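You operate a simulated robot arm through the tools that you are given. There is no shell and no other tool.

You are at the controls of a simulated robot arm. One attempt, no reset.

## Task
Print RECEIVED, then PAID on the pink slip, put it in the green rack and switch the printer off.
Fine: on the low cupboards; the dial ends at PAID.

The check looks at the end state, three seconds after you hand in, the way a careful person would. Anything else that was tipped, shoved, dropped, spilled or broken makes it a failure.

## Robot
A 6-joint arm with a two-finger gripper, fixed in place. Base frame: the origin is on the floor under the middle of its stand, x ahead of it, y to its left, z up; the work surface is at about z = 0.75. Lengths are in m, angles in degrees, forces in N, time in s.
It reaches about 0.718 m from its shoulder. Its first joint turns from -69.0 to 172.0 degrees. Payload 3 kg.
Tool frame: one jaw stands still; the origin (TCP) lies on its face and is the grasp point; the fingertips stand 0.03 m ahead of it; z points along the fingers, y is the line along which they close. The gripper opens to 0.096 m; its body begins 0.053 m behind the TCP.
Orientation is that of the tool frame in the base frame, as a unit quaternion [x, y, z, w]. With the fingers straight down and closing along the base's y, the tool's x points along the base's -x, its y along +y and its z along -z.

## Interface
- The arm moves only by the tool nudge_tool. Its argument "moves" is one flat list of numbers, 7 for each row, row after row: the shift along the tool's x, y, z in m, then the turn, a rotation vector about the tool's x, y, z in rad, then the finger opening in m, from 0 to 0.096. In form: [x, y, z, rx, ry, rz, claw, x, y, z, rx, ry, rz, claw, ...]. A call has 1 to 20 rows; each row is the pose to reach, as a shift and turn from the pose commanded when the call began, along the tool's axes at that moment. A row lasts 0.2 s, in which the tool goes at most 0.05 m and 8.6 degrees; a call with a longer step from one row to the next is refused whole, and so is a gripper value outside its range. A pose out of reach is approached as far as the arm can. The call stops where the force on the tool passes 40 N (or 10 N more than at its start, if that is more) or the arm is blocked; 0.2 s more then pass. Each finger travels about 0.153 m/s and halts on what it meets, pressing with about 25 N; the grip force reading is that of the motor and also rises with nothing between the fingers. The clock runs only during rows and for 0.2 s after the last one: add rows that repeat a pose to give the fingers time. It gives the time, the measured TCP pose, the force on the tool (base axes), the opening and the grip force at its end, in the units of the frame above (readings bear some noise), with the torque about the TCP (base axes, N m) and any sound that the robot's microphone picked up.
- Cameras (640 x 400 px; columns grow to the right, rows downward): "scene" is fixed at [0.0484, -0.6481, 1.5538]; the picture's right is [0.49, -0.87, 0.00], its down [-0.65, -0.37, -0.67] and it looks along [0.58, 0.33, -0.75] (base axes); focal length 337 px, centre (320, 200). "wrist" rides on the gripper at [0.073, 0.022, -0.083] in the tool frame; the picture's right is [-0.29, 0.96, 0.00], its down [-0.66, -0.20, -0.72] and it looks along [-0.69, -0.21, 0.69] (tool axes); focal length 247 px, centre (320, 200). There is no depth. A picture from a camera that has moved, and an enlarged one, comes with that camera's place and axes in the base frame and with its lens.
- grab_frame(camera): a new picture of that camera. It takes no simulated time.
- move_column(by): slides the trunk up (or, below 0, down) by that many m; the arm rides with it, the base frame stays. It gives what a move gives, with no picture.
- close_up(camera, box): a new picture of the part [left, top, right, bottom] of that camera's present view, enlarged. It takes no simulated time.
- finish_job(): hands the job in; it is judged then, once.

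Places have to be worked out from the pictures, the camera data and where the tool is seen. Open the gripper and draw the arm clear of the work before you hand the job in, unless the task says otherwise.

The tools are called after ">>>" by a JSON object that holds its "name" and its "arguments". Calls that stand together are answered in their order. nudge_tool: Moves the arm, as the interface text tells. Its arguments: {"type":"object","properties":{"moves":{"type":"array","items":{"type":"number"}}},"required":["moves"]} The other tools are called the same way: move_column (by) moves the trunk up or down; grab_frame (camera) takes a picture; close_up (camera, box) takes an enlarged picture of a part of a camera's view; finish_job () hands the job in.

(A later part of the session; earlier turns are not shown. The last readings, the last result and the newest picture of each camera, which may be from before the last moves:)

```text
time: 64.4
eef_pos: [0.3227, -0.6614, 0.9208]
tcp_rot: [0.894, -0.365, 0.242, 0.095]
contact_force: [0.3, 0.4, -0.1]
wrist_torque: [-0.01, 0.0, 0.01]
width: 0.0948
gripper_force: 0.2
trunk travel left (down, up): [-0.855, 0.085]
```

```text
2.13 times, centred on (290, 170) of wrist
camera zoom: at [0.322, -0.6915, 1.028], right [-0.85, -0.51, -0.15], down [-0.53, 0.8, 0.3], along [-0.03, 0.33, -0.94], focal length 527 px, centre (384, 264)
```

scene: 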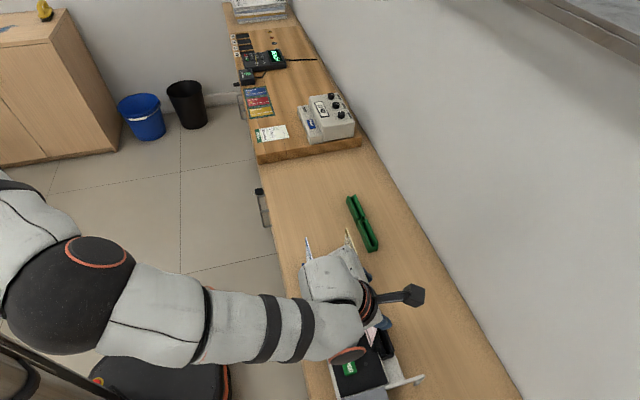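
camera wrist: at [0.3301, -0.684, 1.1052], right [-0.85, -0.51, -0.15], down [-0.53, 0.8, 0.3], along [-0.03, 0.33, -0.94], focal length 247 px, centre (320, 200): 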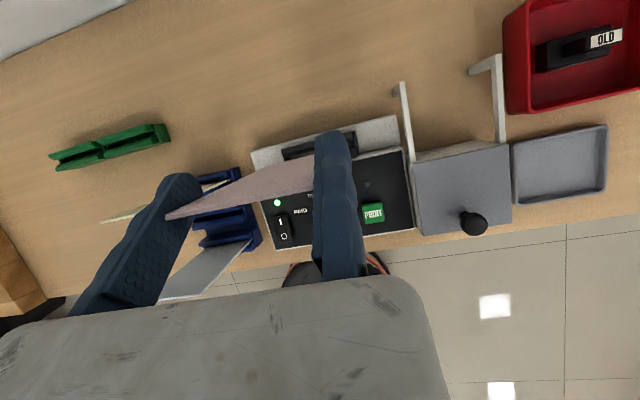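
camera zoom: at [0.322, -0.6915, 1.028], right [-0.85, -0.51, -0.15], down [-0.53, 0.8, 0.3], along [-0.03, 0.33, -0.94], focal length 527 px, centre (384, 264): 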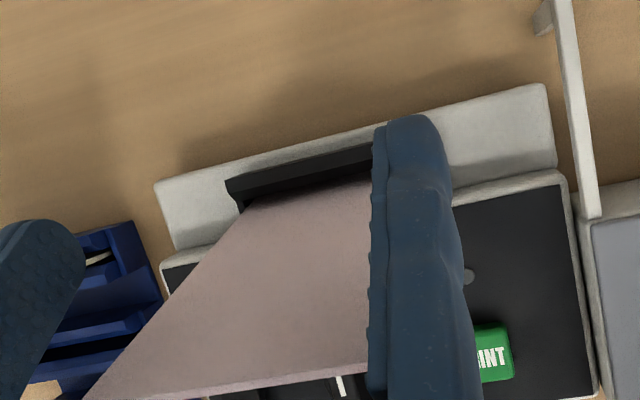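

The slip stands in the slot, leaning about 10° toward the print head side, and nothing touches the gripper. I raise the column 0.08 to clear it.

>>> {"name": "move_column", "arguments": {"by": 0.083}}

>>> {"name": "grab_frame", "arguments": {"camera": "wrist"}}

>>> {"name": "grab_frame", "arguments": {"camera": "scene"}}

```text
time: 65.5
eef_pos: [0.3229, -0.6606, 1.0049]
tcp_rot: [0.894, -0.365, 0.242, 0.095]
contact_force: [-0.1, 0.3, 0.2]
wrist_torque: [0.0, 0.02, 0.01]
width: 0.095
gripper_force: 0.1
trunk travel left (down, up): [-0.938, 0.002]
```

```text
taken
camera wrist: at [0.3221, -0.6916, 1.111], right [-0.85, -0.51, -0.15], down [-0.53, 0.8, 0.3], along [-0.03, 0.33, -0.94], focal length 247 px, centre (320, 200)
```

wrist: 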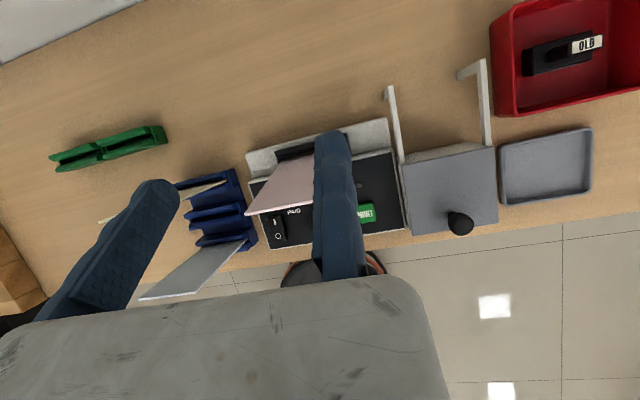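

```text
taken
```

scene: 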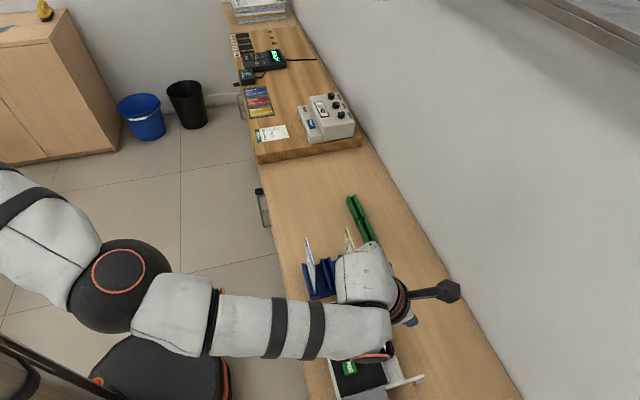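

The slip is standing in the slot. For PRINT I will use tool y azimuth 315° with the fingers tilted toward the far end of the printer, which keeps the wrist in the reachable range. First I un-tilt while moving back over the gap beside the rocker, closing the fingers.

>>> {"name": "nudge_tool", "arguments": {"moves": [-0.0162, -0.028, -0.0092, 0, -0.105, 0, 0.095, -0.0325, -0.056, -0.0184, 0, -0.21, 0, 0.095, -0.0487, -0.0841, -0.0276, 0, -0.315, 0, 0.06, -0.065, -0.1121, -0.0368, 0, -0.42, 0, 0.03, -0.0812, -0.1401, -0.046, 0, -0.526, 0, 0, -0.0812, -0.1401, -0.046, 0, -0.526, 0, 0]}}

```text
time: 67.0
eef_pos: [0.3526, -0.4956, 1.0043]
tcp_rot: [0.926, -0.378, 0.0, -0.004]
contact_force: [-0.2, -0.1, 0.8]
wrist_torque: [-0.04, 0.01, 0.0]
width: 0.0001
gripper_force: 25.0
trunk travel left (down, up): [-0.938, 0.002]
```

Clean so far. Now I turn tool y to azimuth 315° in place.

>>> {"name": "nudge_tool", "arguments": {"moves": [0, 0, 0, 0, 0, -0.142, 0, 0, 0, 0, 0, 0, -0.284, 0, 0, 0, 0, 0, 0, -0.426, 0, 0, 0, 0, 0, 0, -0.568, 0, 0, 0, 0, 0, 0, -0.71, 0, 0, 0, 0, 0, 0, -0.852, 0, 0, 0, 0, 0, 0, -0.994, 0, 0, 0, 0, 0, 0, -1.136, 0, 0, 0, 0, 0, 0, -1.278, 0, 0, 0, 0, 0, 0, -1.42, 0, 0, 0, 0, 0, 0, -1.56, 0]}}

>>> {"name": "grab_frame", "arguments": {"camera": "scene"}}

```text
time: 69.3
eef_pos: [0.3535, -0.4945, 1.0031]
tcp_rot: [0.923, 0.384, 0.003, -0.002]
contact_force: [-0.2, 0.5, -0.2]
wrist_torque: [0.0, -0.02, 0.0]
width: 0.0001
gripper_force: 25.2
trunk travel left (down, up): [-0.938, 0.002]
```

```text
taken
```

scene: 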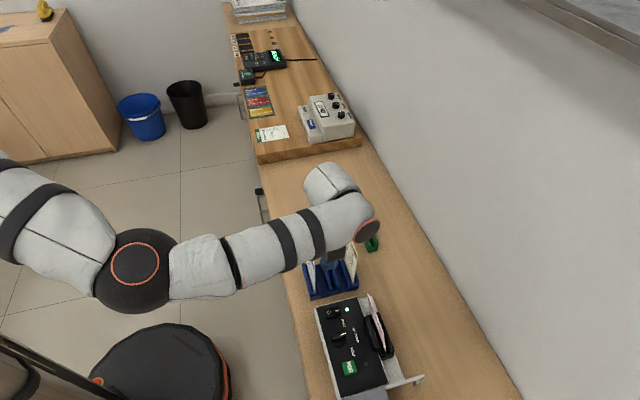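

Tool y is at 315°. I tilt the fingers 30° toward -u while moving above the PRINT button at z≈1.0.

>>> {"name": "nudge_tool", "arguments": {"moves": [-0.0277, 0.001, 0, 0, -0.105, 0, 0, -0.0553, 0.002, 0, 0, -0.21, 0, 0, -0.083, 0.003, 0, 0, -0.315, 0, 0, -0.1107, 0.004, 0, 0, -0.42, 0, 0, -0.1383, 0.005, 0, 0, -0.524, 0, 0]}}

>>> {"name": "grab_frame", "arguments": {"camera": "scene"}}

>>> {"name": "grab_frame", "arguments": {"camera": "wrist"}}

```text
time: 70.5
eef_pos: [0.2612, -0.5993, 1.0021]
tcp_rot: [0.893, 0.37, -0.237, 0.097]
contact_force: [0.1, -0.2, 0.6]
wrist_torque: [-0.01, 0.02, 0.03]
width: 0.0002
gripper_force: 25.0
trunk travel left (down, up): [-0.938, 0.002]
```

```text
taken
```

scene: 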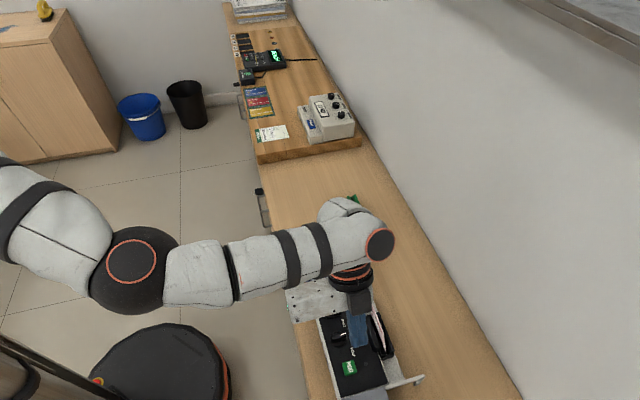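

```text
taken
camera wrist: at [0.35, -0.5403, 1.0373], right [0.5, -0.86, 0.14], down [-0.29, -0.01, 0.96], along [-0.82, -0.52, -0.26], focal length 247 px, centre (320, 200)
```

wrist: 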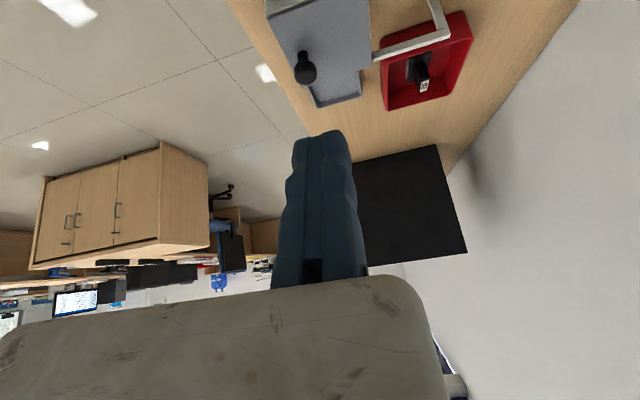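

The tool is tilted and over PRINT (u≈-0.239, v≈0.608). I lower the column 0.14, to about 2 cm above the button.

>>> {"name": "move_column", "arguments": {"by": -0.14}}

>>> {"name": "close_up", "arguments": {"camera": "scene", "box": [290, 280, 430, 390]}}

>>> {"name": "grab_frame", "arguments": {"camera": "wrist"}}

```text
time: 72.2
eef_pos: [0.2612, -0.5986, 0.8628]
tcp_rot: [0.893, 0.371, -0.236, 0.097]
contact_force: [0.5, -0.2, 1.1]
wrist_torque: [-0.01, 0.02, 0.05]
width: 0.0
gripper_force: 25.0
trunk travel left (down, up): [-0.798, 0.142]
```

```text
3.64 times, centred on (360, 335) of scene
camera zoom: at [0.0484, -0.6481, 1.5538], right [0.49, -0.87, 0.0], down [-0.65, -0.37, -0.67], along [0.58, 0.33, -0.75], focal length 1225 px, centre (174, -291)
```

zoom: 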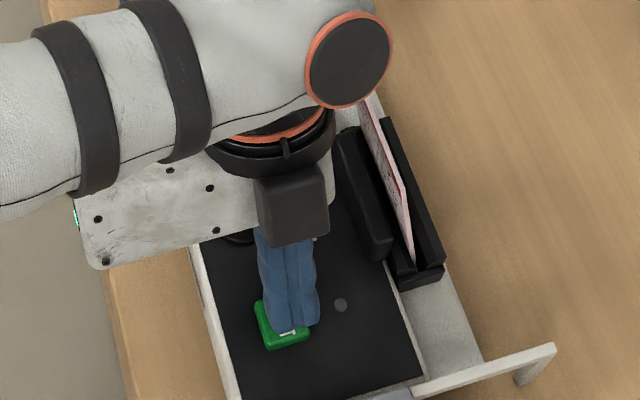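

```text
taken
camera wrist: at [0.3504, -0.5395, 0.8976], right [0.5, -0.86, 0.14], down [-0.3, -0.01, 0.96], along [-0.82, -0.52, -0.26], focal length 247 px, centre (320, 200)
```

wrist: 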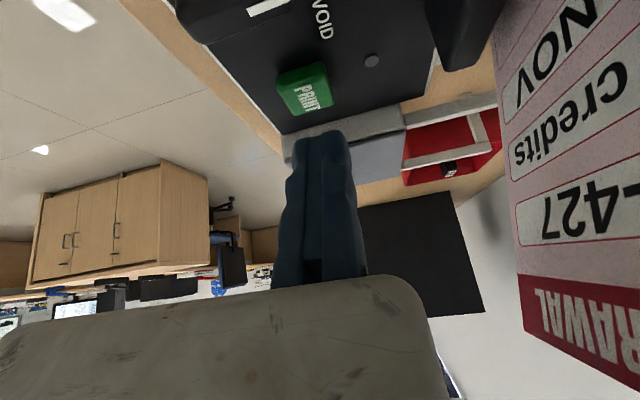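

The fingertips are right over the green button and the slip is clear of everything. I lower 0.016 with the column, then press with small vertical nudges.

>>> {"name": "move_column", "arguments": {"by": -0.016}}

>>> {"name": "nudge_tool", "arguments": {"moves": [0.001, 0, 0.0017, 0, 0, 0, 0, 0.002, 0, 0.0035, 0, 0, 0, 0, 0.003, 0, 0.0052, 0, 0, 0, 0, 0.0039, 0, 0.007, 0, 0, 0, 0, 0.0049, 0, 0.0087, 0, 0, 0, 0]}}

>>> {"name": "close_up", "arguments": {"camera": "scene", "box": [290, 280, 430, 390]}}

>>> {"name": "grab_frame", "arguments": {"camera": "wrist"}}

```text
time: 72.8
eef_pos: [0.2603, -0.5986, 0.8471]
tcp_rot: [0.893, 0.371, -0.236, 0.098]
contact_force: [0.8, 0.0, -0.1]
wrist_torque: [0.01, 0.0, -0.01]
width: 0.0
gripper_force: 24.8
trunk travel left (down, up): [-0.782, 0.158]
```

```text
time: 74.0
eef_pos: [0.2609, -0.5981, 0.8378]
tcp_rot: [0.893, 0.37, -0.237, 0.099]
contact_force: [0.9, -3.3, 8.5]
wrist_torque: [-0.14, -0.01, 0.04]
width: 0.0061
gripper_force: 33.4
trunk travel left (down, up): [-0.782, 0.158]
heard: click
```

```text
3.64 times, centred on (360, 335) of scene
camera zoom: at [0.0484, -0.6481, 1.5538], right [0.49, -0.87, 0.0], down [-0.65, -0.37, -0.67], along [0.58, 0.33, -0.75], focal length 1225 px, centre (174, -291)
```

zoom: 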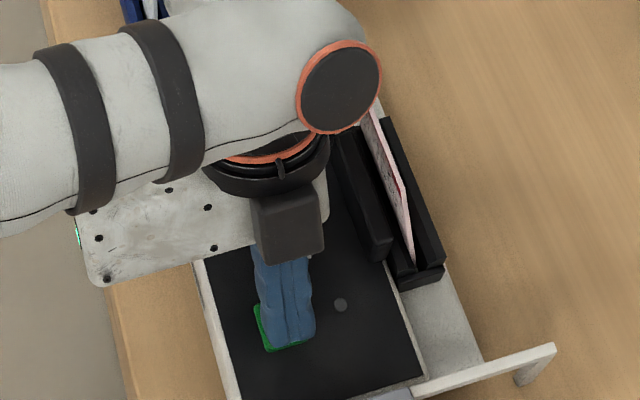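

```text
taken
camera wrist: at [0.3498, -0.5392, 0.8726], right [0.5, -0.86, 0.15], down [-0.3, -0.01, 0.95], along [-0.82, -0.52, -0.26], focal length 247 px, centre (320, 200)
```

wrist: 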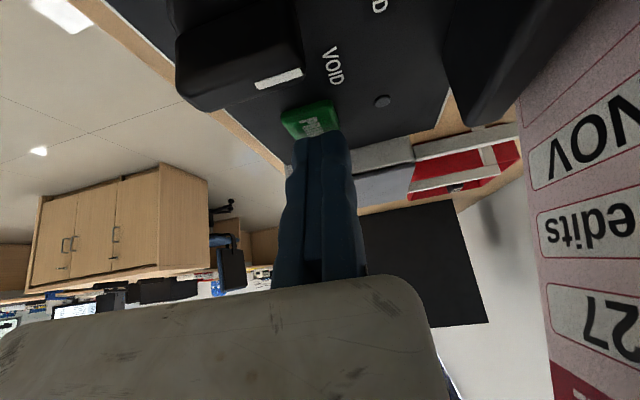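

I heard a click from the button. I lift off with the column and check for a print mark on the slip.

>>> {"name": "move_column", "arguments": {"by": 0.05}}

>>> {"name": "grab_frame", "arguments": {"camera": "wrist"}}

>>> {"name": "close_up", "arguments": {"camera": "scene", "box": [340, 280, 410, 340]}}

```text
time: 75.0
eef_pos: [0.2606, -0.5985, 0.8856]
tcp_rot: [0.893, 0.371, -0.236, 0.098]
contact_force: [0.6, 0.3, -0.4]
wrist_torque: [-0.01, -0.02, -0.01]
width: 0.0
gripper_force: 33.3
trunk travel left (down, up): [-0.832, 0.108]
```

```text
taken
camera wrist: at [0.35, -0.5395, 0.9211], right [0.5, -0.86, 0.14], down [-0.3, -0.01, 0.96], along [-0.82, -0.52, -0.26], focal length 247 px, centre (320, 200)
```

wrist: 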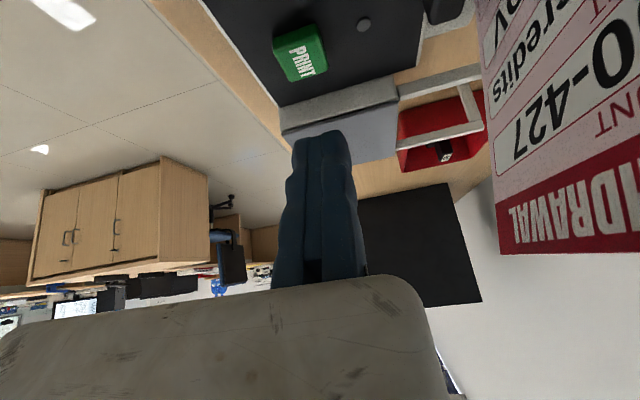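

```text
6.67 times, centred on (375, 310) of scene
camera zoom: at [0.0484, -0.6481, 1.5538], right [0.49, -0.87, 0.0], down [-0.65, -0.37, -0.67], along [0.58, 0.33, -0.75], focal length 2246 px, centre (-47, -533)
```

zoom: 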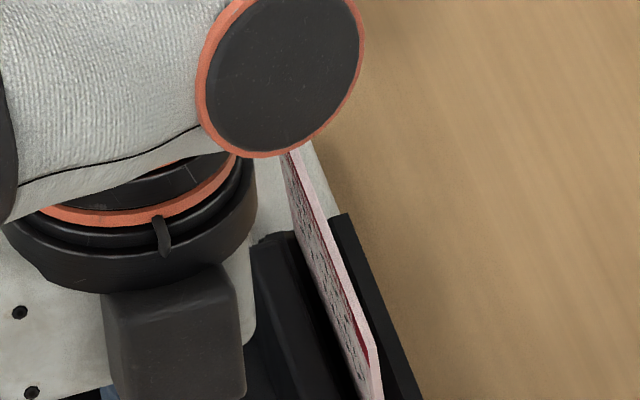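

The slip reads WITHDRAWAL and is seated with its bottom near z≈0.779, but the second light still looks dark. I zoom in on it and on the slip.

>>> {"name": "close_up", "arguments": {"camera": "wrist", "box": [330, 0, 420, 60]}}

>>> {"name": "close_up", "arguments": {"camera": "wrist", "box": [440, 0, 640, 260]}}

>>> {"name": "close_up", "arguments": {"camera": "scene", "box": [360, 300, 400, 345]}}

```text
6.67 times, centred on (375, 30) of wrist
camera zoom: at [0.35, -0.5395, 0.9211], right [0.5, -0.86, 0.14], down [-0.3, -0.01, 0.96], along [-0.82, -0.52, -0.26], focal length 1646 px, centre (-47, 1333)
```

zoom: 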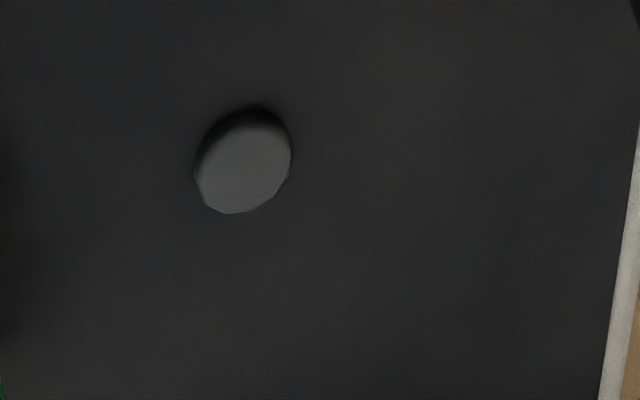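

```text
1.54 times, centred on (540, 130) of wrist
camera zoom: at [0.35, -0.5395, 0.9211], right [0.5, -0.86, 0.14], down [-0.3, -0.01, 0.96], along [-0.82, -0.52, -0.26], focal length 380 px, centre (-18, 308)
```

zoom: 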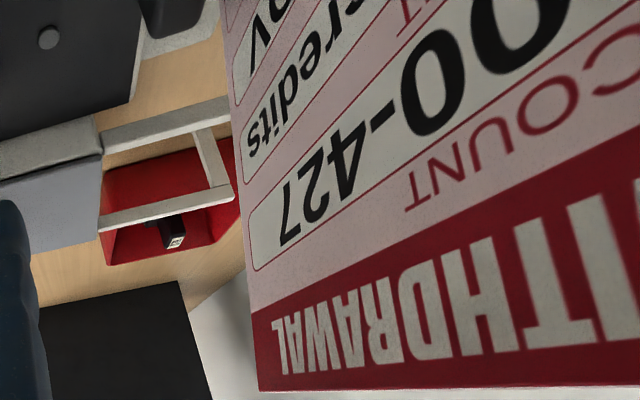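

```text
8.89 times, centred on (380, 322) of scene
camera zoom: at [0.0484, -0.6481, 1.5538], right [0.49, -0.87, 0.0], down [-0.65, -0.37, -0.67], along [0.58, 0.33, -0.75], focal length 2994 px, centre (-213, -889)
```

zoom: 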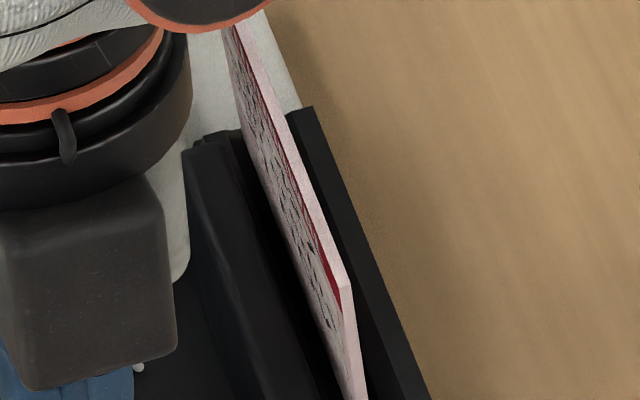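

The slip leans slightly, so its face is foreshortened. I look as closely as possible at its lower part from the scene camera.

>>> {"name": "close_up", "arguments": {"camera": "scene", "box": [376, 318, 400, 352]}}

>>> {"name": "close_up", "arguments": {"camera": "scene", "box": [366, 304, 390, 338]}}

```text
11.76 times, centred on (388, 335) of scene
camera zoom: at [0.0484, -0.6481, 1.5538], right [0.49, -0.87, 0.0], down [-0.65, -0.37, -0.67], along [0.58, 0.33, -0.75], focal length 3963 px, centre (-480, -1388)
```

zoom: 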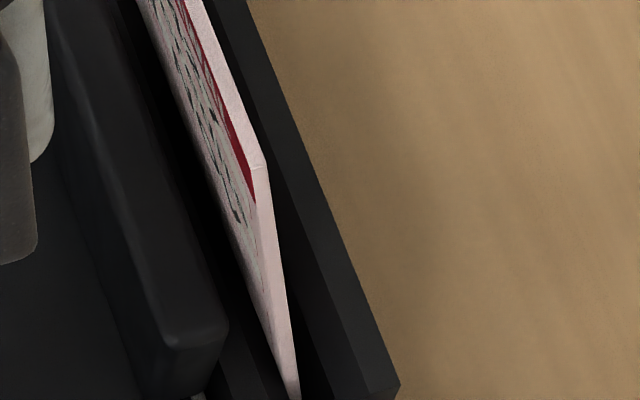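

```text
11.76 times, centred on (378, 321) of scene
camera zoom: at [0.0484, -0.6481, 1.5538], right [0.49, -0.87, 0.0], down [-0.65, -0.37, -0.67], along [0.58, 0.33, -0.75], focal length 3963 px, centre (-362, -1224)
```

zoom: 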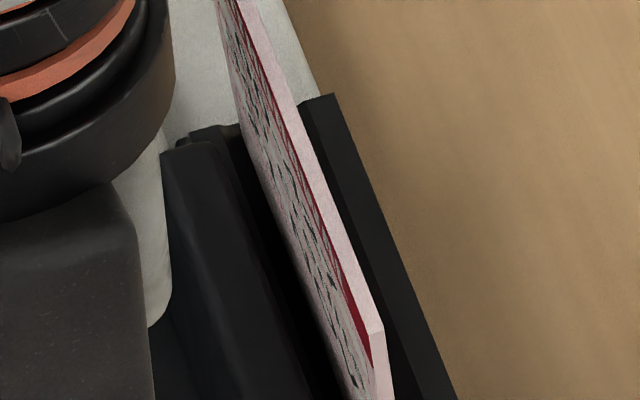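

I can't see the print area this way, so I will regrip the slip and lift it enough to inspect. First I raise the column and un-tilt back to the intermediate spot.

>>> {"name": "move_column", "arguments": {"by": 0.107}}

>>> {"name": "nudge_tool", "arguments": {"moves": [0.024, -0.001, -0.014, 0, 0.105, 0, 0, 0.048, -0.002, -0.028, 0, 0.21, 0, 0, 0.072, -0.003, -0.042, 0, 0.315, 0, 0, 0.096, -0.004, -0.056, 0, 0.42, 0, 0, 0.12, -0.005, -0.07, 0, 0.52, 0, 0]}}

>>> {"name": "grab_frame", "arguments": {"camera": "scene"}}

```text
time: 76.4
eef_pos: [0.2595, -0.5987, 0.9941]
tcp_rot: [0.893, 0.371, -0.236, 0.098]
contact_force: [-0.3, -0.8, 0.9]
wrist_torque: [0.0, 0.0, 0.02]
width: 0.0
gripper_force: 32.9
trunk travel left (down, up): [-0.939, 0.001]
```

```text
time: 77.6
eef_pos: [0.3561, -0.4965, 0.9947]
tcp_rot: [0.924, 0.383, 0.002, -0.002]
contact_force: [-0.4, -0.2, 0.8]
wrist_torque: [0.0, 0.0, 0.02]
width: 0.0
gripper_force: 32.9
trunk travel left (down, up): [-0.939, 0.001]
```

```text
taken
```

scene: 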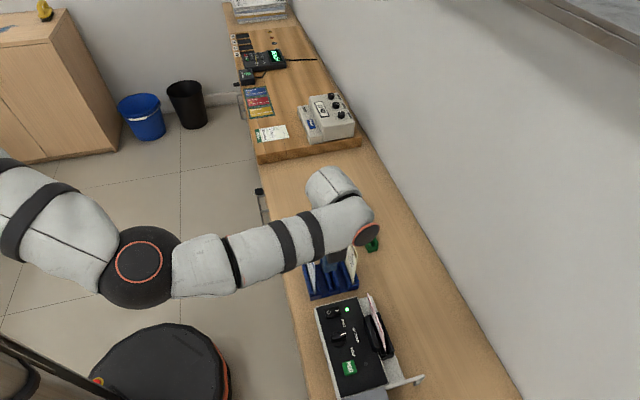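

The printer is in full view now. I zoom in on the slip and the printer again.

>>> {"name": "close_up", "arguments": {"camera": "scene", "box": [350, 285, 402, 350]}}

>>> {"name": "close_up", "arguments": {"camera": "scene", "box": [310, 290, 430, 400]}}

```text
6.15 times, centred on (376, 318) of scene
camera zoom: at [0.0484, -0.6481, 1.5538], right [0.49, -0.87, 0.0], down [-0.65, -0.37, -0.67], along [0.58, 0.33, -0.75], focal length 2073 px, centre (-25, -523)
```

zoom: 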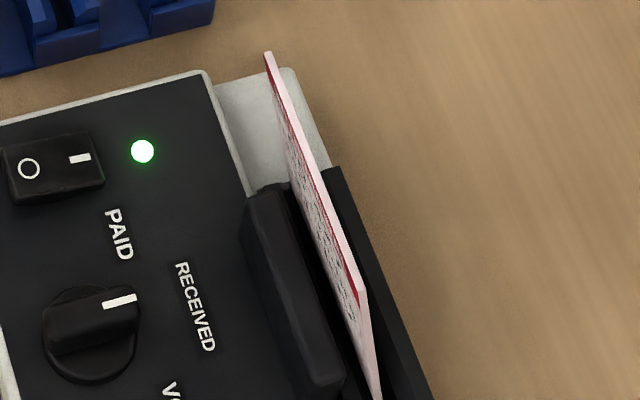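

```text
3.64 times, centred on (370, 345) of scene
camera zoom: at [0.0484, -0.6481, 1.5538], right [0.49, -0.87, 0.0], down [-0.65, -0.37, -0.67], along [0.58, 0.33, -0.75], focal length 1225 px, centre (138, -327)
```

zoom: 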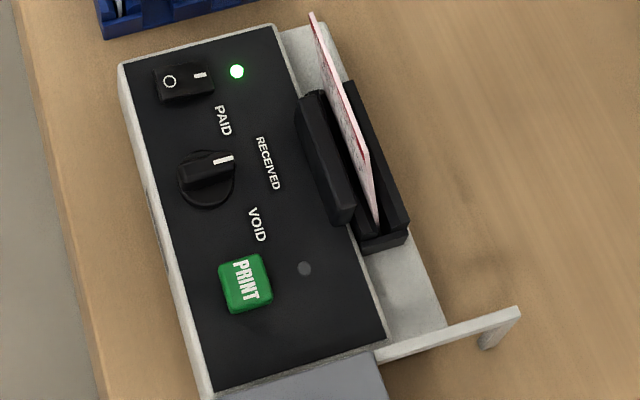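

The dial is at RECEIVED, power is on and the slip is standing. To inspect the print I turn back to azimuth 225° for the edge grip, opening the jaws at the same time.

>>> {"name": "nudge_tool", "arguments": {"moves": [0, 0, 0, 0, 0, 0.142, 0, 0, 0, 0, 0, 0, 0.284, 0, 0, 0, 0, 0, 0, 0.426, 0, 0, 0, 0, 0, 0, 0.568, 0, 0, 0, 0, 0, 0, 0.71, 0, 0, 0, 0, 0, 0, 0.852, 0, 0, 0, 0, 0, 0, 0.994, 0.03, 0, 0, 0, 0, 0, 1.136, 0.06, 0, 0, 0, 0, 0, 1.278, 0.09, 0, 0, 0, 0, 0, 1.42, 0.096, 0, 0, 0, 0, 0, 1.5708, 0.096]}}

```text
time: 80.0
eef_pos: [0.3545, -0.4967, 0.9943]
tcp_rot: [0.923, -0.384, 0.0, -0.001]
contact_force: [-0.1, -0.2, 0.2]
wrist_torque: [-0.02, -0.01, 0.01]
width: 0.0961
gripper_force: 0.1
trunk travel left (down, up): [-0.939, 0.001]
```

At azimuth 225° again. I tilt 25° outward and move to hover above the standing slip with jaws open on both sides of it.

>>> {"name": "nudge_tool", "arguments": {"moves": [0.014, 0.0285, -0.0012, 0, 0.0873, 0, 0.096, 0.028, 0.057, -0.0024, 0, 0.1745, 0, 0.096, 0.042, 0.0854, -0.0036, 0, 0.2618, 0, 0.096, 0.056, 0.1139, -0.0048, 0, 0.349, 0, 0.096, 0.07, 0.1424, -0.006, 0, 0.436, 0, 0.096]}}

>>> {"name": "close_up", "arguments": {"camera": "wrist", "box": [140, 60, 440, 260]}}

```text
time: 81.2
eef_pos: [0.3018, -0.648, 1.0017]
tcp_rot: [0.902, -0.373, 0.201, 0.081]
contact_force: [0.1, 0.0, -0.8]
wrist_torque: [-0.01, -0.03, 0.01]
width: 0.0961
gripper_force: 0.1
trunk travel left (down, up): [-0.939, 0.001]
```

```text
2.00 times, centred on (290, 160) of wrist
camera zoom: at [0.3077, -0.6857, 1.1075], right [-0.86, -0.49, -0.13], down [-0.5, 0.78, 0.38], along [-0.08, 0.39, -0.92], focal length 494 px, centre (380, 280)
```

zoom: 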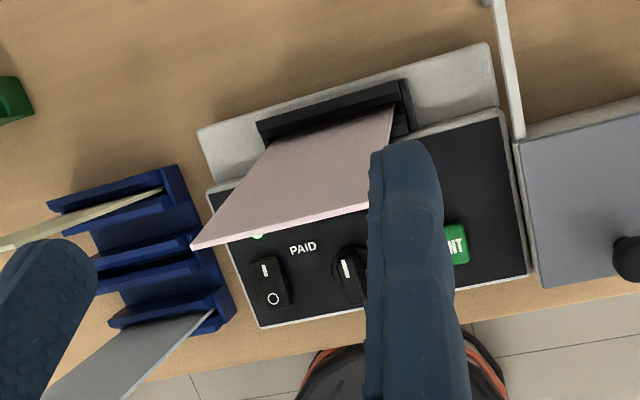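

Well placed over the leaning slip. I lower the column so the pads cover the top of the slip.

>>> {"name": "move_column", "arguments": {"by": -0.086}}

>>> {"name": "close_up", "arguments": {"camera": "wrist", "box": [100, 60, 440, 270]}}

```text
time: 82.4
eef_pos: [0.3023, -0.6471, 0.9152]
tcp_rot: [0.902, -0.375, 0.2, 0.082]
contact_force: [-0.2, 0.7, -0.3]
wrist_torque: [0.02, 0.0, 0.01]
width: 0.0958
gripper_force: 0.1
trunk travel left (down, up): [-0.853, 0.087]
```

```text
1.88 times, centred on (270, 165) of wrist
camera zoom: at [0.3084, -0.6848, 1.0215], right [-0.86, -0.49, -0.13], down [-0.5, 0.78, 0.38], along [-0.09, 0.39, -0.92], focal length 465 px, centre (414, 266)
```

zoom: 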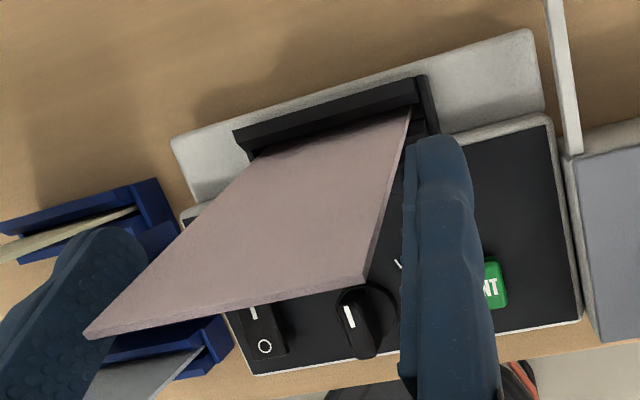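

The slip spans u≈-0.232 to -0.156 between the jaws. I bring the fixed jaw to about 1 mm from its edge and close.

>>> {"name": "nudge_tool", "arguments": {"moves": [0, -0.005, 0, 0, 0, 0, 0.096, 0, -0.0105, 0, 0, 0, 0, 0.096, 0, -0.0105, 0, 0, 0, 0, 0.084, 0, -0.0105, 0, 0, 0, 0, 0.06, 0, -0.0105, 0, 0, 0, 0, 0.06, 0, -0.0105, 0, 0, 0, 0, 0.06]}}

>>> {"name": "move_column", "arguments": {"by": 0.075}}

>>> {"name": "close_up", "arguments": {"camera": "scene", "box": [340, 270, 430, 350]}}

>>> {"name": "grab_frame", "arguments": {"camera": "wrist"}}

```text
time: 83.8
eef_pos: [0.3102, -0.6398, 0.9164]
tcp_rot: [0.902, -0.373, 0.199, 0.082]
contact_force: [0.6, -0.1, -0.3]
wrist_torque: [0.01, -0.03, 0.02]
width: 0.0783
gripper_force: 25.0
trunk travel left (down, up): [-0.853, 0.087]
```

```text
time: 84.9
eef_pos: [0.3092, -0.6404, 0.9909]
tcp_rot: [0.902, -0.373, 0.2, 0.081]
contact_force: [-0.5, -0.1, -0.3]
wrist_torque: [-0.01, 0.0, -0.02]
width: 0.078
gripper_force: 24.7
trunk travel left (down, up): [-0.928, 0.012]
```

```text
5.00 times, centred on (385, 310) of scene
camera zoom: at [0.0484, -0.6481, 1.5538], right [0.49, -0.87, 0.0], down [-0.65, -0.37, -0.67], along [0.58, 0.33, -0.75], focal length 1684 px, centre (-5, -350)
```

zoom: 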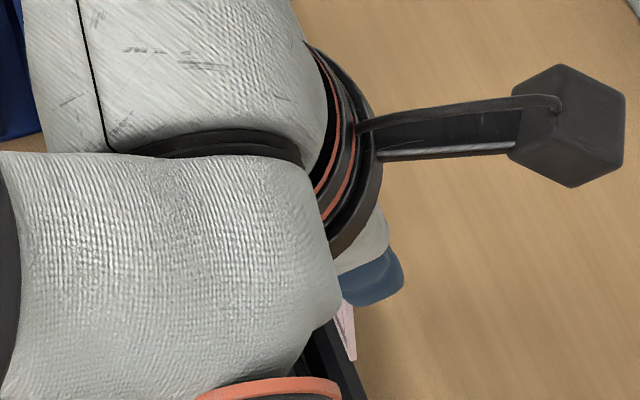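

```text
taken
camera wrist: at [0.3156, -0.6772, 1.0963], right [-0.86, -0.49, -0.13], down [-0.5, 0.78, 0.38], along [-0.09, 0.39, -0.92], focal length 247 px, centre (320, 200)
```

wrist: 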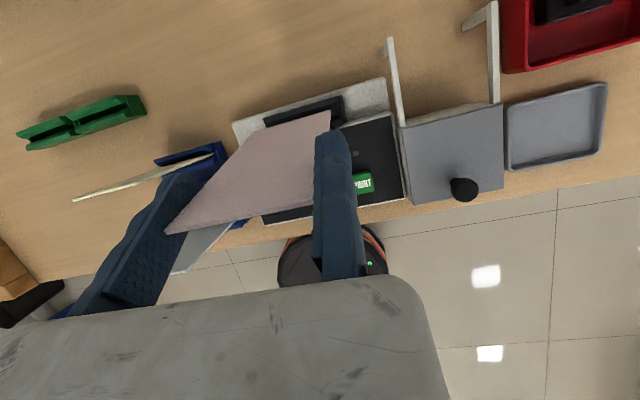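

The forearm hides the slip from the scene camera here. I carry it back along the lane beside the blue rack, where the camera could see its lower half earlier.

>>> {"name": "nudge_tool", "arguments": {"moves": [0, -0.04, 0, 0, 0, 0, 0.06, -0.0181, -0.08, -0.0084, 0, 0, 0, 0.06, -0.0454, -0.1, -0.021, 0, 0, 0, 0.06, -0.0454, -0.14, -0.021, 0, 0, 0, 0.06, -0.0454, -0.17, -0.021, 0, 0, 0, 0.06]}}

>>> {"name": "close_up", "arguments": {"camera": "scene", "box": [290, 200, 390, 300]}}

>>> {"name": "grab_frame", "arguments": {"camera": "scene"}}

```text
time: 86.1
eef_pos: [0.3975, -0.4826, 0.9912]
tcp_rot: [0.902, -0.373, 0.199, 0.081]
contact_force: [0.2, 1.2, 0.1]
wrist_torque: [0.0, -0.01, -0.01]
width: 0.078
gripper_force: 25.5
trunk travel left (down, up): [-0.928, 0.012]
```

```text
4.00 times, centred on (340, 250) of scene
camera zoom: at [0.0484, -0.6481, 1.5538], right [0.49, -0.87, 0.0], down [-0.65, -0.37, -0.67], along [0.58, 0.33, -0.75], focal length 1347 px, centre (240, 0)
```

zoom: 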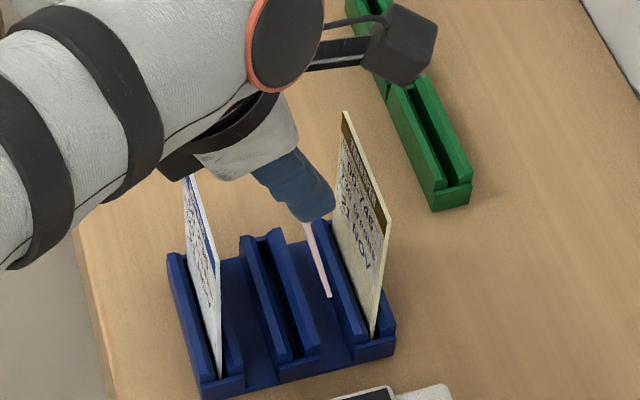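

```text
taken
```

scene: 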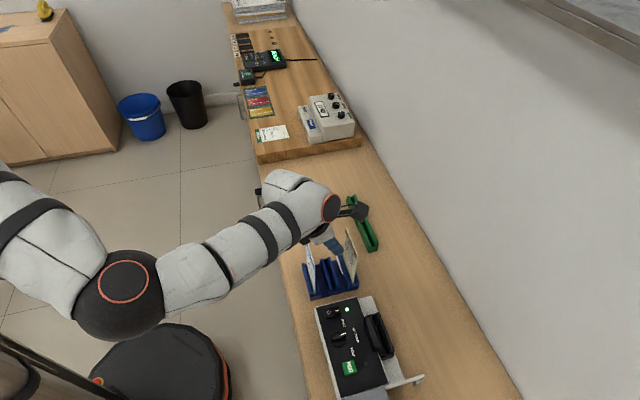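

The slip is edge-on to the camera because it leans. I reduce the tool tilt by 20°, which swings the slip's face toward the camera, staying clear of both neighbours.

>>> {"name": "nudge_tool", "arguments": {"moves": [0.006, 0, 0.0028, 0, -0.117, 0, 0.06, 0.012, 0, 0.0056, 0, -0.233, 0, 0.06, 0.0181, 0, 0.0084, 0, -0.35, 0, 0.06]}}

>>> {"name": "close_up", "arguments": {"camera": "scene", "box": [300, 200, 380, 280]}}

```text
time: 86.9
eef_pos: [0.4102, -0.4987, 0.9907]
tcp_rot: [0.923, -0.382, 0.039, 0.014]
contact_force: [0.6, 0.0, 0.2]
wrist_torque: [0.0, -0.03, 0.0]
width: 0.0779
gripper_force: 25.1
trunk travel left (down, up): [-0.928, 0.012]
```

```text
5.00 times, centred on (340, 240) of scene
camera zoom: at [0.0484, -0.6481, 1.5538], right [0.49, -0.87, 0.0], down [-0.65, -0.37, -0.67], along [0.58, 0.33, -0.75], focal length 1684 px, centre (220, 0)
```

zoom: 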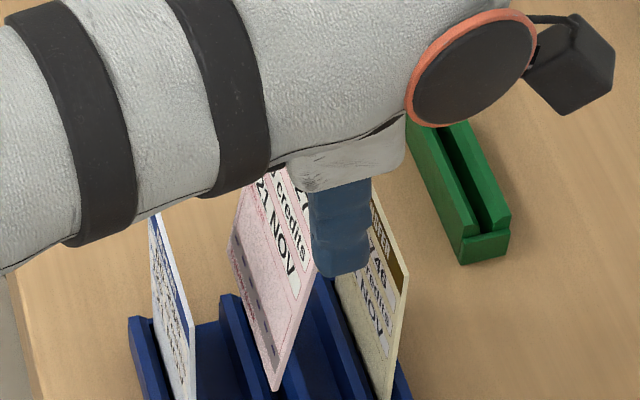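

The lower half is visible now. I zoom in on the stamp area.

>>> {"name": "close_up", "arguments": {"camera": "scene", "box": [336, 232, 366, 280]}}

>>> {"name": "close_up", "arguments": {"camera": "scene", "box": [338, 246, 362, 276]}}

```text
8.33 times, centred on (351, 256) of scene
camera zoom: at [0.0484, -0.6481, 1.5538], right [0.49, -0.87, 0.0], down [-0.65, -0.37, -0.67], along [0.58, 0.33, -0.75], focal length 2807 px, centre (62, -267)
```

zoom: 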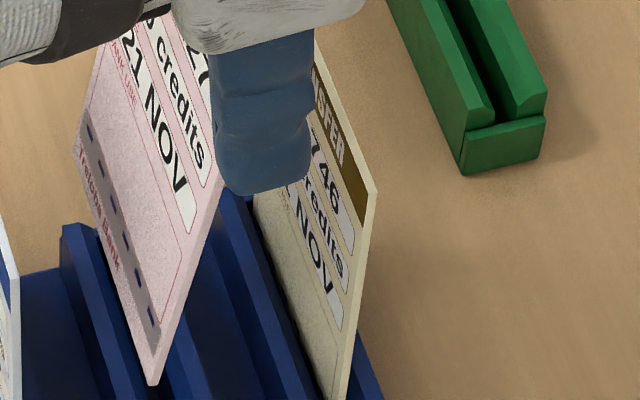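

```text
13.33 times, centred on (350, 261) of scene
camera zoom: at [0.0484, -0.6481, 1.5538], right [0.49, -0.87, 0.0], down [-0.65, -0.37, -0.67], along [0.58, 0.33, -0.75], focal length 4492 px, centre (-80, -613)
```

zoom: 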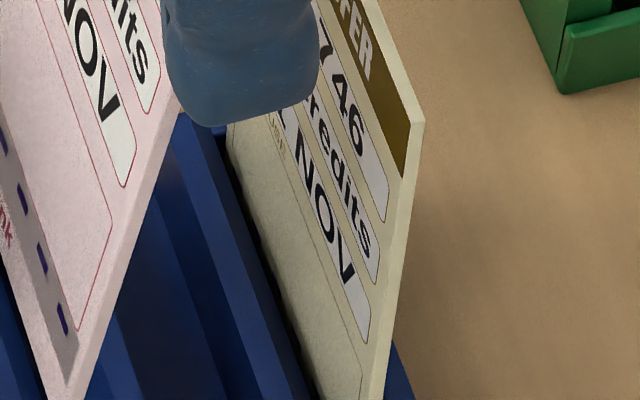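

The BANK USE box is blank, so that press did not print. I check the printer closely for why: the exact dial angle, the lamp and the slot.

>>> {"name": "close_up", "arguments": {"camera": "scene", "box": [324, 312, 372, 348]}}

>>> {"name": "close_up", "arguments": {"camera": "scene", "box": [354, 304, 402, 340]}}

>>> {"name": "close_up", "arguments": {"camera": "scene", "box": [364, 325, 404, 355]}}

```text
11.11 times, centred on (348, 330) of scene
camera zoom: at [0.0484, -0.6481, 1.5538], right [0.49, -0.87, 0.0], down [-0.65, -0.37, -0.67], along [0.58, 0.33, -0.75], focal length 3743 px, centre (9, -1244)
```

zoom: 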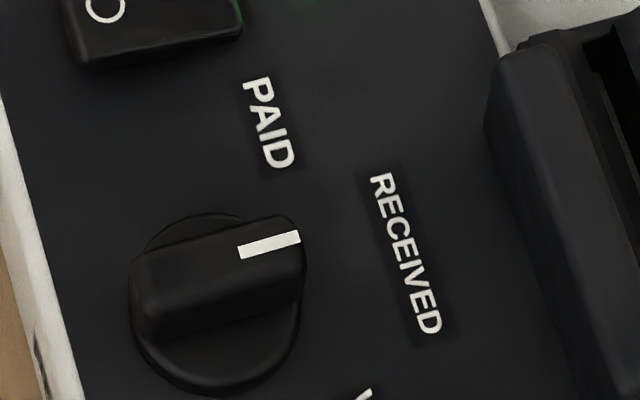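

```text
11.11 times, centred on (378, 322) of scene
camera zoom: at [0.0484, -0.6481, 1.5538], right [0.49, -0.87, 0.0], down [-0.65, -0.37, -0.67], along [0.58, 0.33, -0.75], focal length 3743 px, centre (-324, -1156)
```

zoom: 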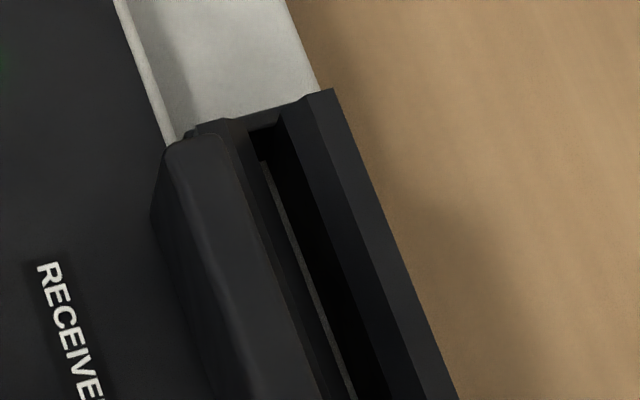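

```text
13.33 times, centred on (384, 340) of scene
camera zoom: at [0.0484, -0.6481, 1.5538], right [0.49, -0.87, 0.0], down [-0.65, -0.37, -0.67], along [0.58, 0.33, -0.75], focal length 4492 px, centre (-533, -1667)
```

zoom: 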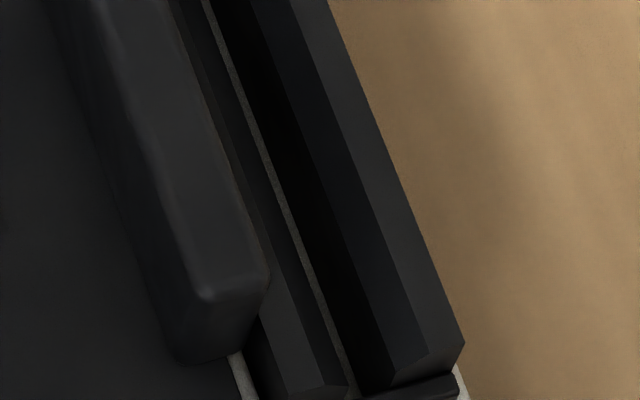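

The dial is fine, so something about how the slip sat (it leaned about 12°) is the likely cause. To reinsert it upright I need a new grip with more tilt. First I put it back in its empty blue slot: I tilt until the slip is vertical and centre it over the slot.

>>> {"name": "nudge_tool", "arguments": {"moves": [-0.003, -0.006, -0.0003, 0, 0.075, 0, 0.06, -0.0059, -0.012, -0.0005, 0, 0.151, 0, 0.06, -0.0059, -0.012, -0.0005, 0, 0.151, 0, 0.06]}}

>>> {"name": "close_up", "arguments": {"camera": "scene", "box": [300, 210, 380, 310]}}

>>> {"name": "grab_frame", "arguments": {"camera": "wrist"}}

```text
time: 87.7
eef_pos: [0.4147, -0.4856, 0.9918]
tcp_rot: [0.918, -0.379, 0.11, 0.044]
contact_force: [-0.1, 0.8, 1.2]
wrist_torque: [-0.03, -0.02, -0.01]
width: 0.0783
gripper_force: 25.6
trunk travel left (down, up): [-0.928, 0.012]
```

```text
4.00 times, centred on (340, 260) of scene
camera zoom: at [0.0484, -0.6481, 1.5538], right [0.49, -0.87, 0.0], down [-0.65, -0.37, -0.67], along [0.58, 0.33, -0.75], focal length 1347 px, centre (240, -40)
```

zoom: 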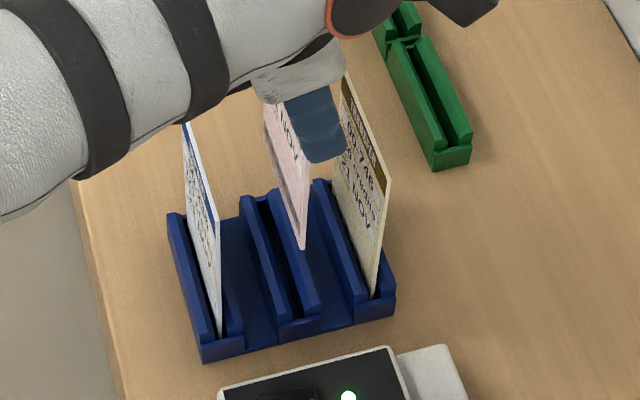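

```text
taken
camera wrist: at [0.4337, -0.5371, 1.088], right [-0.88, -0.47, -0.07], down [-0.43, 0.72, 0.55], along [-0.21, 0.51, -0.83], focal length 247 px, centre (320, 200)
```

wrist: 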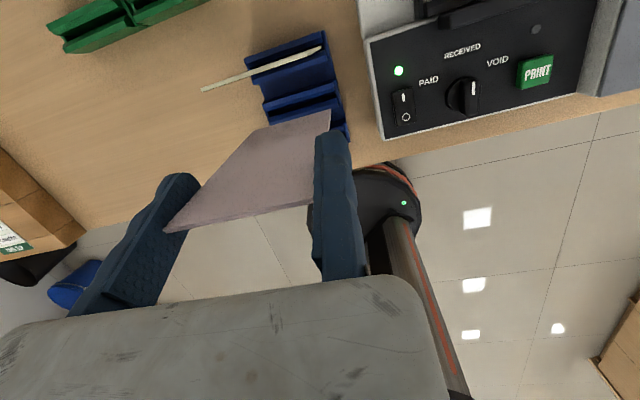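

The slip hangs vertical with its bottom at v≈0.6345, right over its old slot. I lower the column in steps.

>>> {"name": "move_column", "arguments": {"by": -0.06}}

>>> {"name": "close_up", "arguments": {"camera": "scene", "box": [310, 240, 370, 300]}}

```text
time: 88.7
eef_pos: [0.4138, -0.4854, 0.931]
tcp_rot: [0.918, -0.38, 0.109, 0.044]
contact_force: [0.0, -0.1, 0.7]
wrist_torque: [0.02, -0.02, -0.03]
width: 0.0782
gripper_force: 25.2
trunk travel left (down, up): [-0.868, 0.072]
```

```text
6.67 times, centred on (340, 270) of scene
camera zoom: at [0.0484, -0.6481, 1.5538], right [0.49, -0.87, 0.0], down [-0.65, -0.37, -0.67], along [0.58, 0.33, -0.75], focal length 2246 px, centre (187, -267)
```

zoom: 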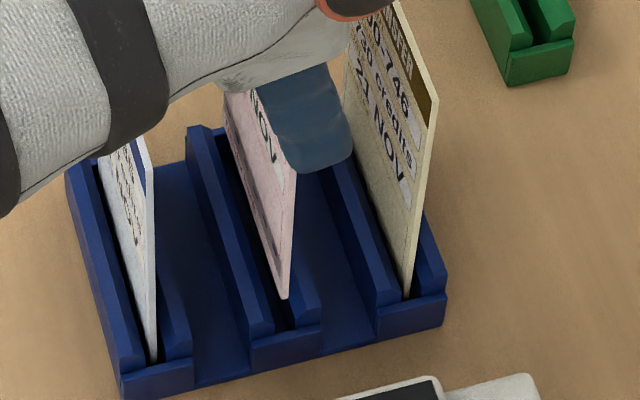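

Aligned. I lower 3 cm more and then feel for the floor.

>>> {"name": "move_column", "arguments": {"by": -0.028}}

>>> {"name": "move_column", "arguments": {"by": -0.006}}

>>> {"name": "close_up", "arguments": {"camera": "scene", "box": [310, 240, 370, 300]}}

```text
time: 89.4
eef_pos: [0.4126, -0.4859, 0.9029]
tcp_rot: [0.917, -0.38, 0.11, 0.043]
contact_force: [-1.1, -0.7, -0.3]
wrist_torque: [0.0, -0.02, -0.02]
width: 0.0782
gripper_force: 24.9
trunk travel left (down, up): [-0.84, 0.1]
```

```text
time: 90.0
eef_pos: [0.4134, -0.4851, 0.8971]
tcp_rot: [0.918, -0.379, 0.109, 0.044]
contact_force: [-0.7, 0.3, -0.6]
wrist_torque: [-0.01, 0.02, 0.01]
width: 0.0779
gripper_force: 25.0
trunk travel left (down, up): [-0.834, 0.106]
```

```text
6.67 times, centred on (340, 270) of scene
camera zoom: at [0.0484, -0.6481, 1.5538], right [0.49, -0.87, 0.0], down [-0.65, -0.37, -0.67], along [0.58, 0.33, -0.75], focal length 2246 px, centre (187, -267)
```

zoom: 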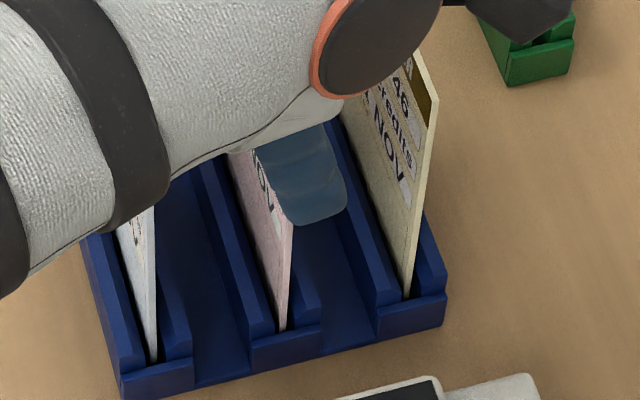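

No contact yet; the slip bottom is at about 0.761. A few more millimetres.

>>> {"name": "move_column", "arguments": {"by": -0.004}}

>>> {"name": "move_column", "arguments": {"by": -0.003}}

```text
time: 90.5
eef_pos: [0.4125, -0.4869, 0.893]
tcp_rot: [0.917, -0.381, 0.109, 0.044]
contact_force: [0.4, 0.1, -0.3]
wrist_torque: [0.02, 0.03, 0.01]
width: 0.0781
gripper_force: 25.1
trunk travel left (down, up): [-0.83, 0.11]
```

```text
time: 91.0
eef_pos: [0.4126, -0.4858, 0.8934]
tcp_rot: [0.917, -0.38, 0.112, 0.044]
contact_force: [0.9, -1.8, 12.3]
wrist_torque: [-0.07, -0.24, -0.05]
width: 0.0783
gripper_force: 25.0
trunk travel left (down, up): [-0.827, 0.113]
```

Floor contact at TCP z≈0.893, matching where the slip stood originally. I relieve slightly and open the jaws.

>>> {"name": "move_column", "arguments": {"by": 0.003}}

>>> {"name": "nudge_tool", "arguments": {"moves": [0, 0, 0, 0, 0, 0, 0.084, 0, 0.002, 0, 0, 0, 0, 0.092, 0, 0.005, 0, 0, 0, 0, 0.096, 0, 0.008, 0, 0, 0, 0, 0.096, 0, 0.008, 0, 0, 0, 0, 0.096]}}

>>> {"name": "grab_frame", "arguments": {"camera": "wrist"}}

>>> {"name": "close_up", "arguments": {"camera": "scene", "box": [290, 210, 380, 310]}}

```text
time: 91.5
eef_pos: [0.4125, -0.4835, 0.8924]
tcp_rot: [0.917, -0.38, 0.11, 0.043]
contact_force: [1.1, -0.1, 3.0]
wrist_torque: [0.02, -0.19, 0.01]
width: 0.0781
gripper_force: 25.0
trunk travel left (down, up): [-0.83, 0.11]
```

```text
time: 92.8
eef_pos: [0.4081, -0.4906, 0.8932]
tcp_rot: [0.917, -0.38, 0.11, 0.043]
contact_force: [0.3, -1.2, 0.5]
wrist_torque: [-0.03, 0.01, 0.02]
width: 0.096
gripper_force: 0.0
trunk travel left (down, up): [-0.83, 0.11]
```

```text
taken
camera wrist: at [0.4279, -0.5434, 0.99], right [-0.88, -0.47, -0.07], down [-0.43, 0.72, 0.55], along [-0.21, 0.51, -0.83], focal length 247 px, centre (320, 200)
```

wrist: 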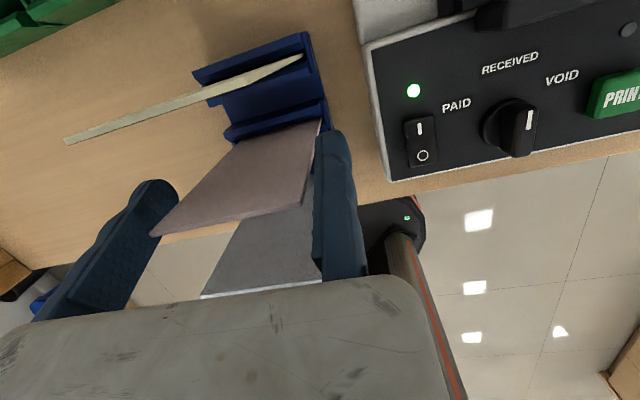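

```text
4.00 times, centred on (335, 260) of scene
camera zoom: at [0.0484, -0.6481, 1.5538], right [0.49, -0.87, 0.0], down [-0.65, -0.37, -0.67], along [0.58, 0.33, -0.75], focal length 1347 px, centre (260, -40)
```

zoom: 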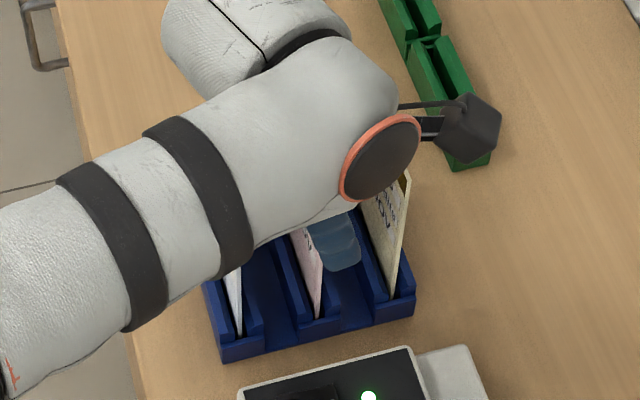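

The slip stands upright in the blue slot. I raise the column and then tilt to about 38° for the new grip.

>>> {"name": "move_column", "arguments": {"by": 0.1}}

>>> {"name": "nudge_tool", "arguments": {"moves": [0, 0, 0, 0, 0.107, 0, 0.096, 0, 0, 0, 0, 0.214, 0, 0.096, 0, 0.001, 0, 0, 0.32, 0, 0.096, 0, 0.002, 0, 0, 0.428, 0, 0.096]}}

>>> {"name": "grab_frame", "arguments": {"camera": "wrist"}}

>>> {"name": "grab_frame", "arguments": {"camera": "scene"}}

```text
time: 94.1
eef_pos: [0.4085, -0.4905, 0.9929]
tcp_rot: [0.918, -0.38, 0.109, 0.043]
contact_force: [-0.6, -0.9, 0.0]
wrist_torque: [-0.04, -0.01, 0.03]
width: 0.0958
gripper_force: 0.2
trunk travel left (down, up): [-0.93, 0.01]
```

```text
time: 95.1
eef_pos: [0.4062, -0.4926, 0.9925]
tcp_rot: [0.873, -0.362, 0.302, 0.122]
contact_force: [0.7, 0.2, 0.1]
wrist_torque: [0.04, 0.01, 0.0]
width: 0.0961
gripper_force: 0.1
trunk travel left (down, up): [-0.93, 0.01]
```

```text
taken
camera wrist: at [0.3938, -0.5119, 1.1026], right [-0.84, -0.51, -0.18], down [-0.54, 0.83, 0.16], along [0.07, 0.24, -0.97], focal length 247 px, centre (320, 200)
```

wrist: 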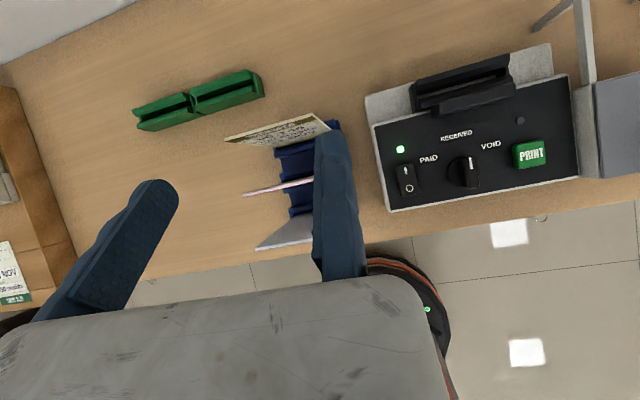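

```text
taken
```

scene: 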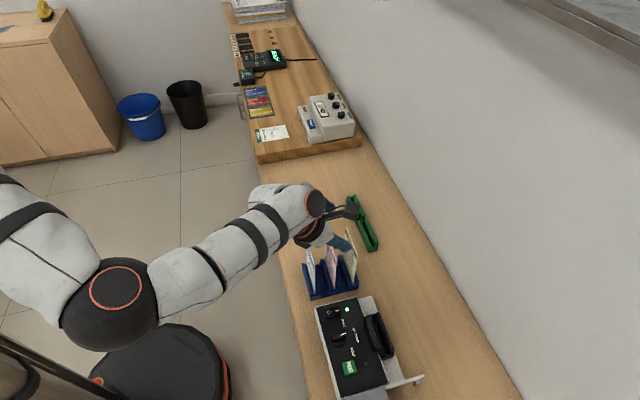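

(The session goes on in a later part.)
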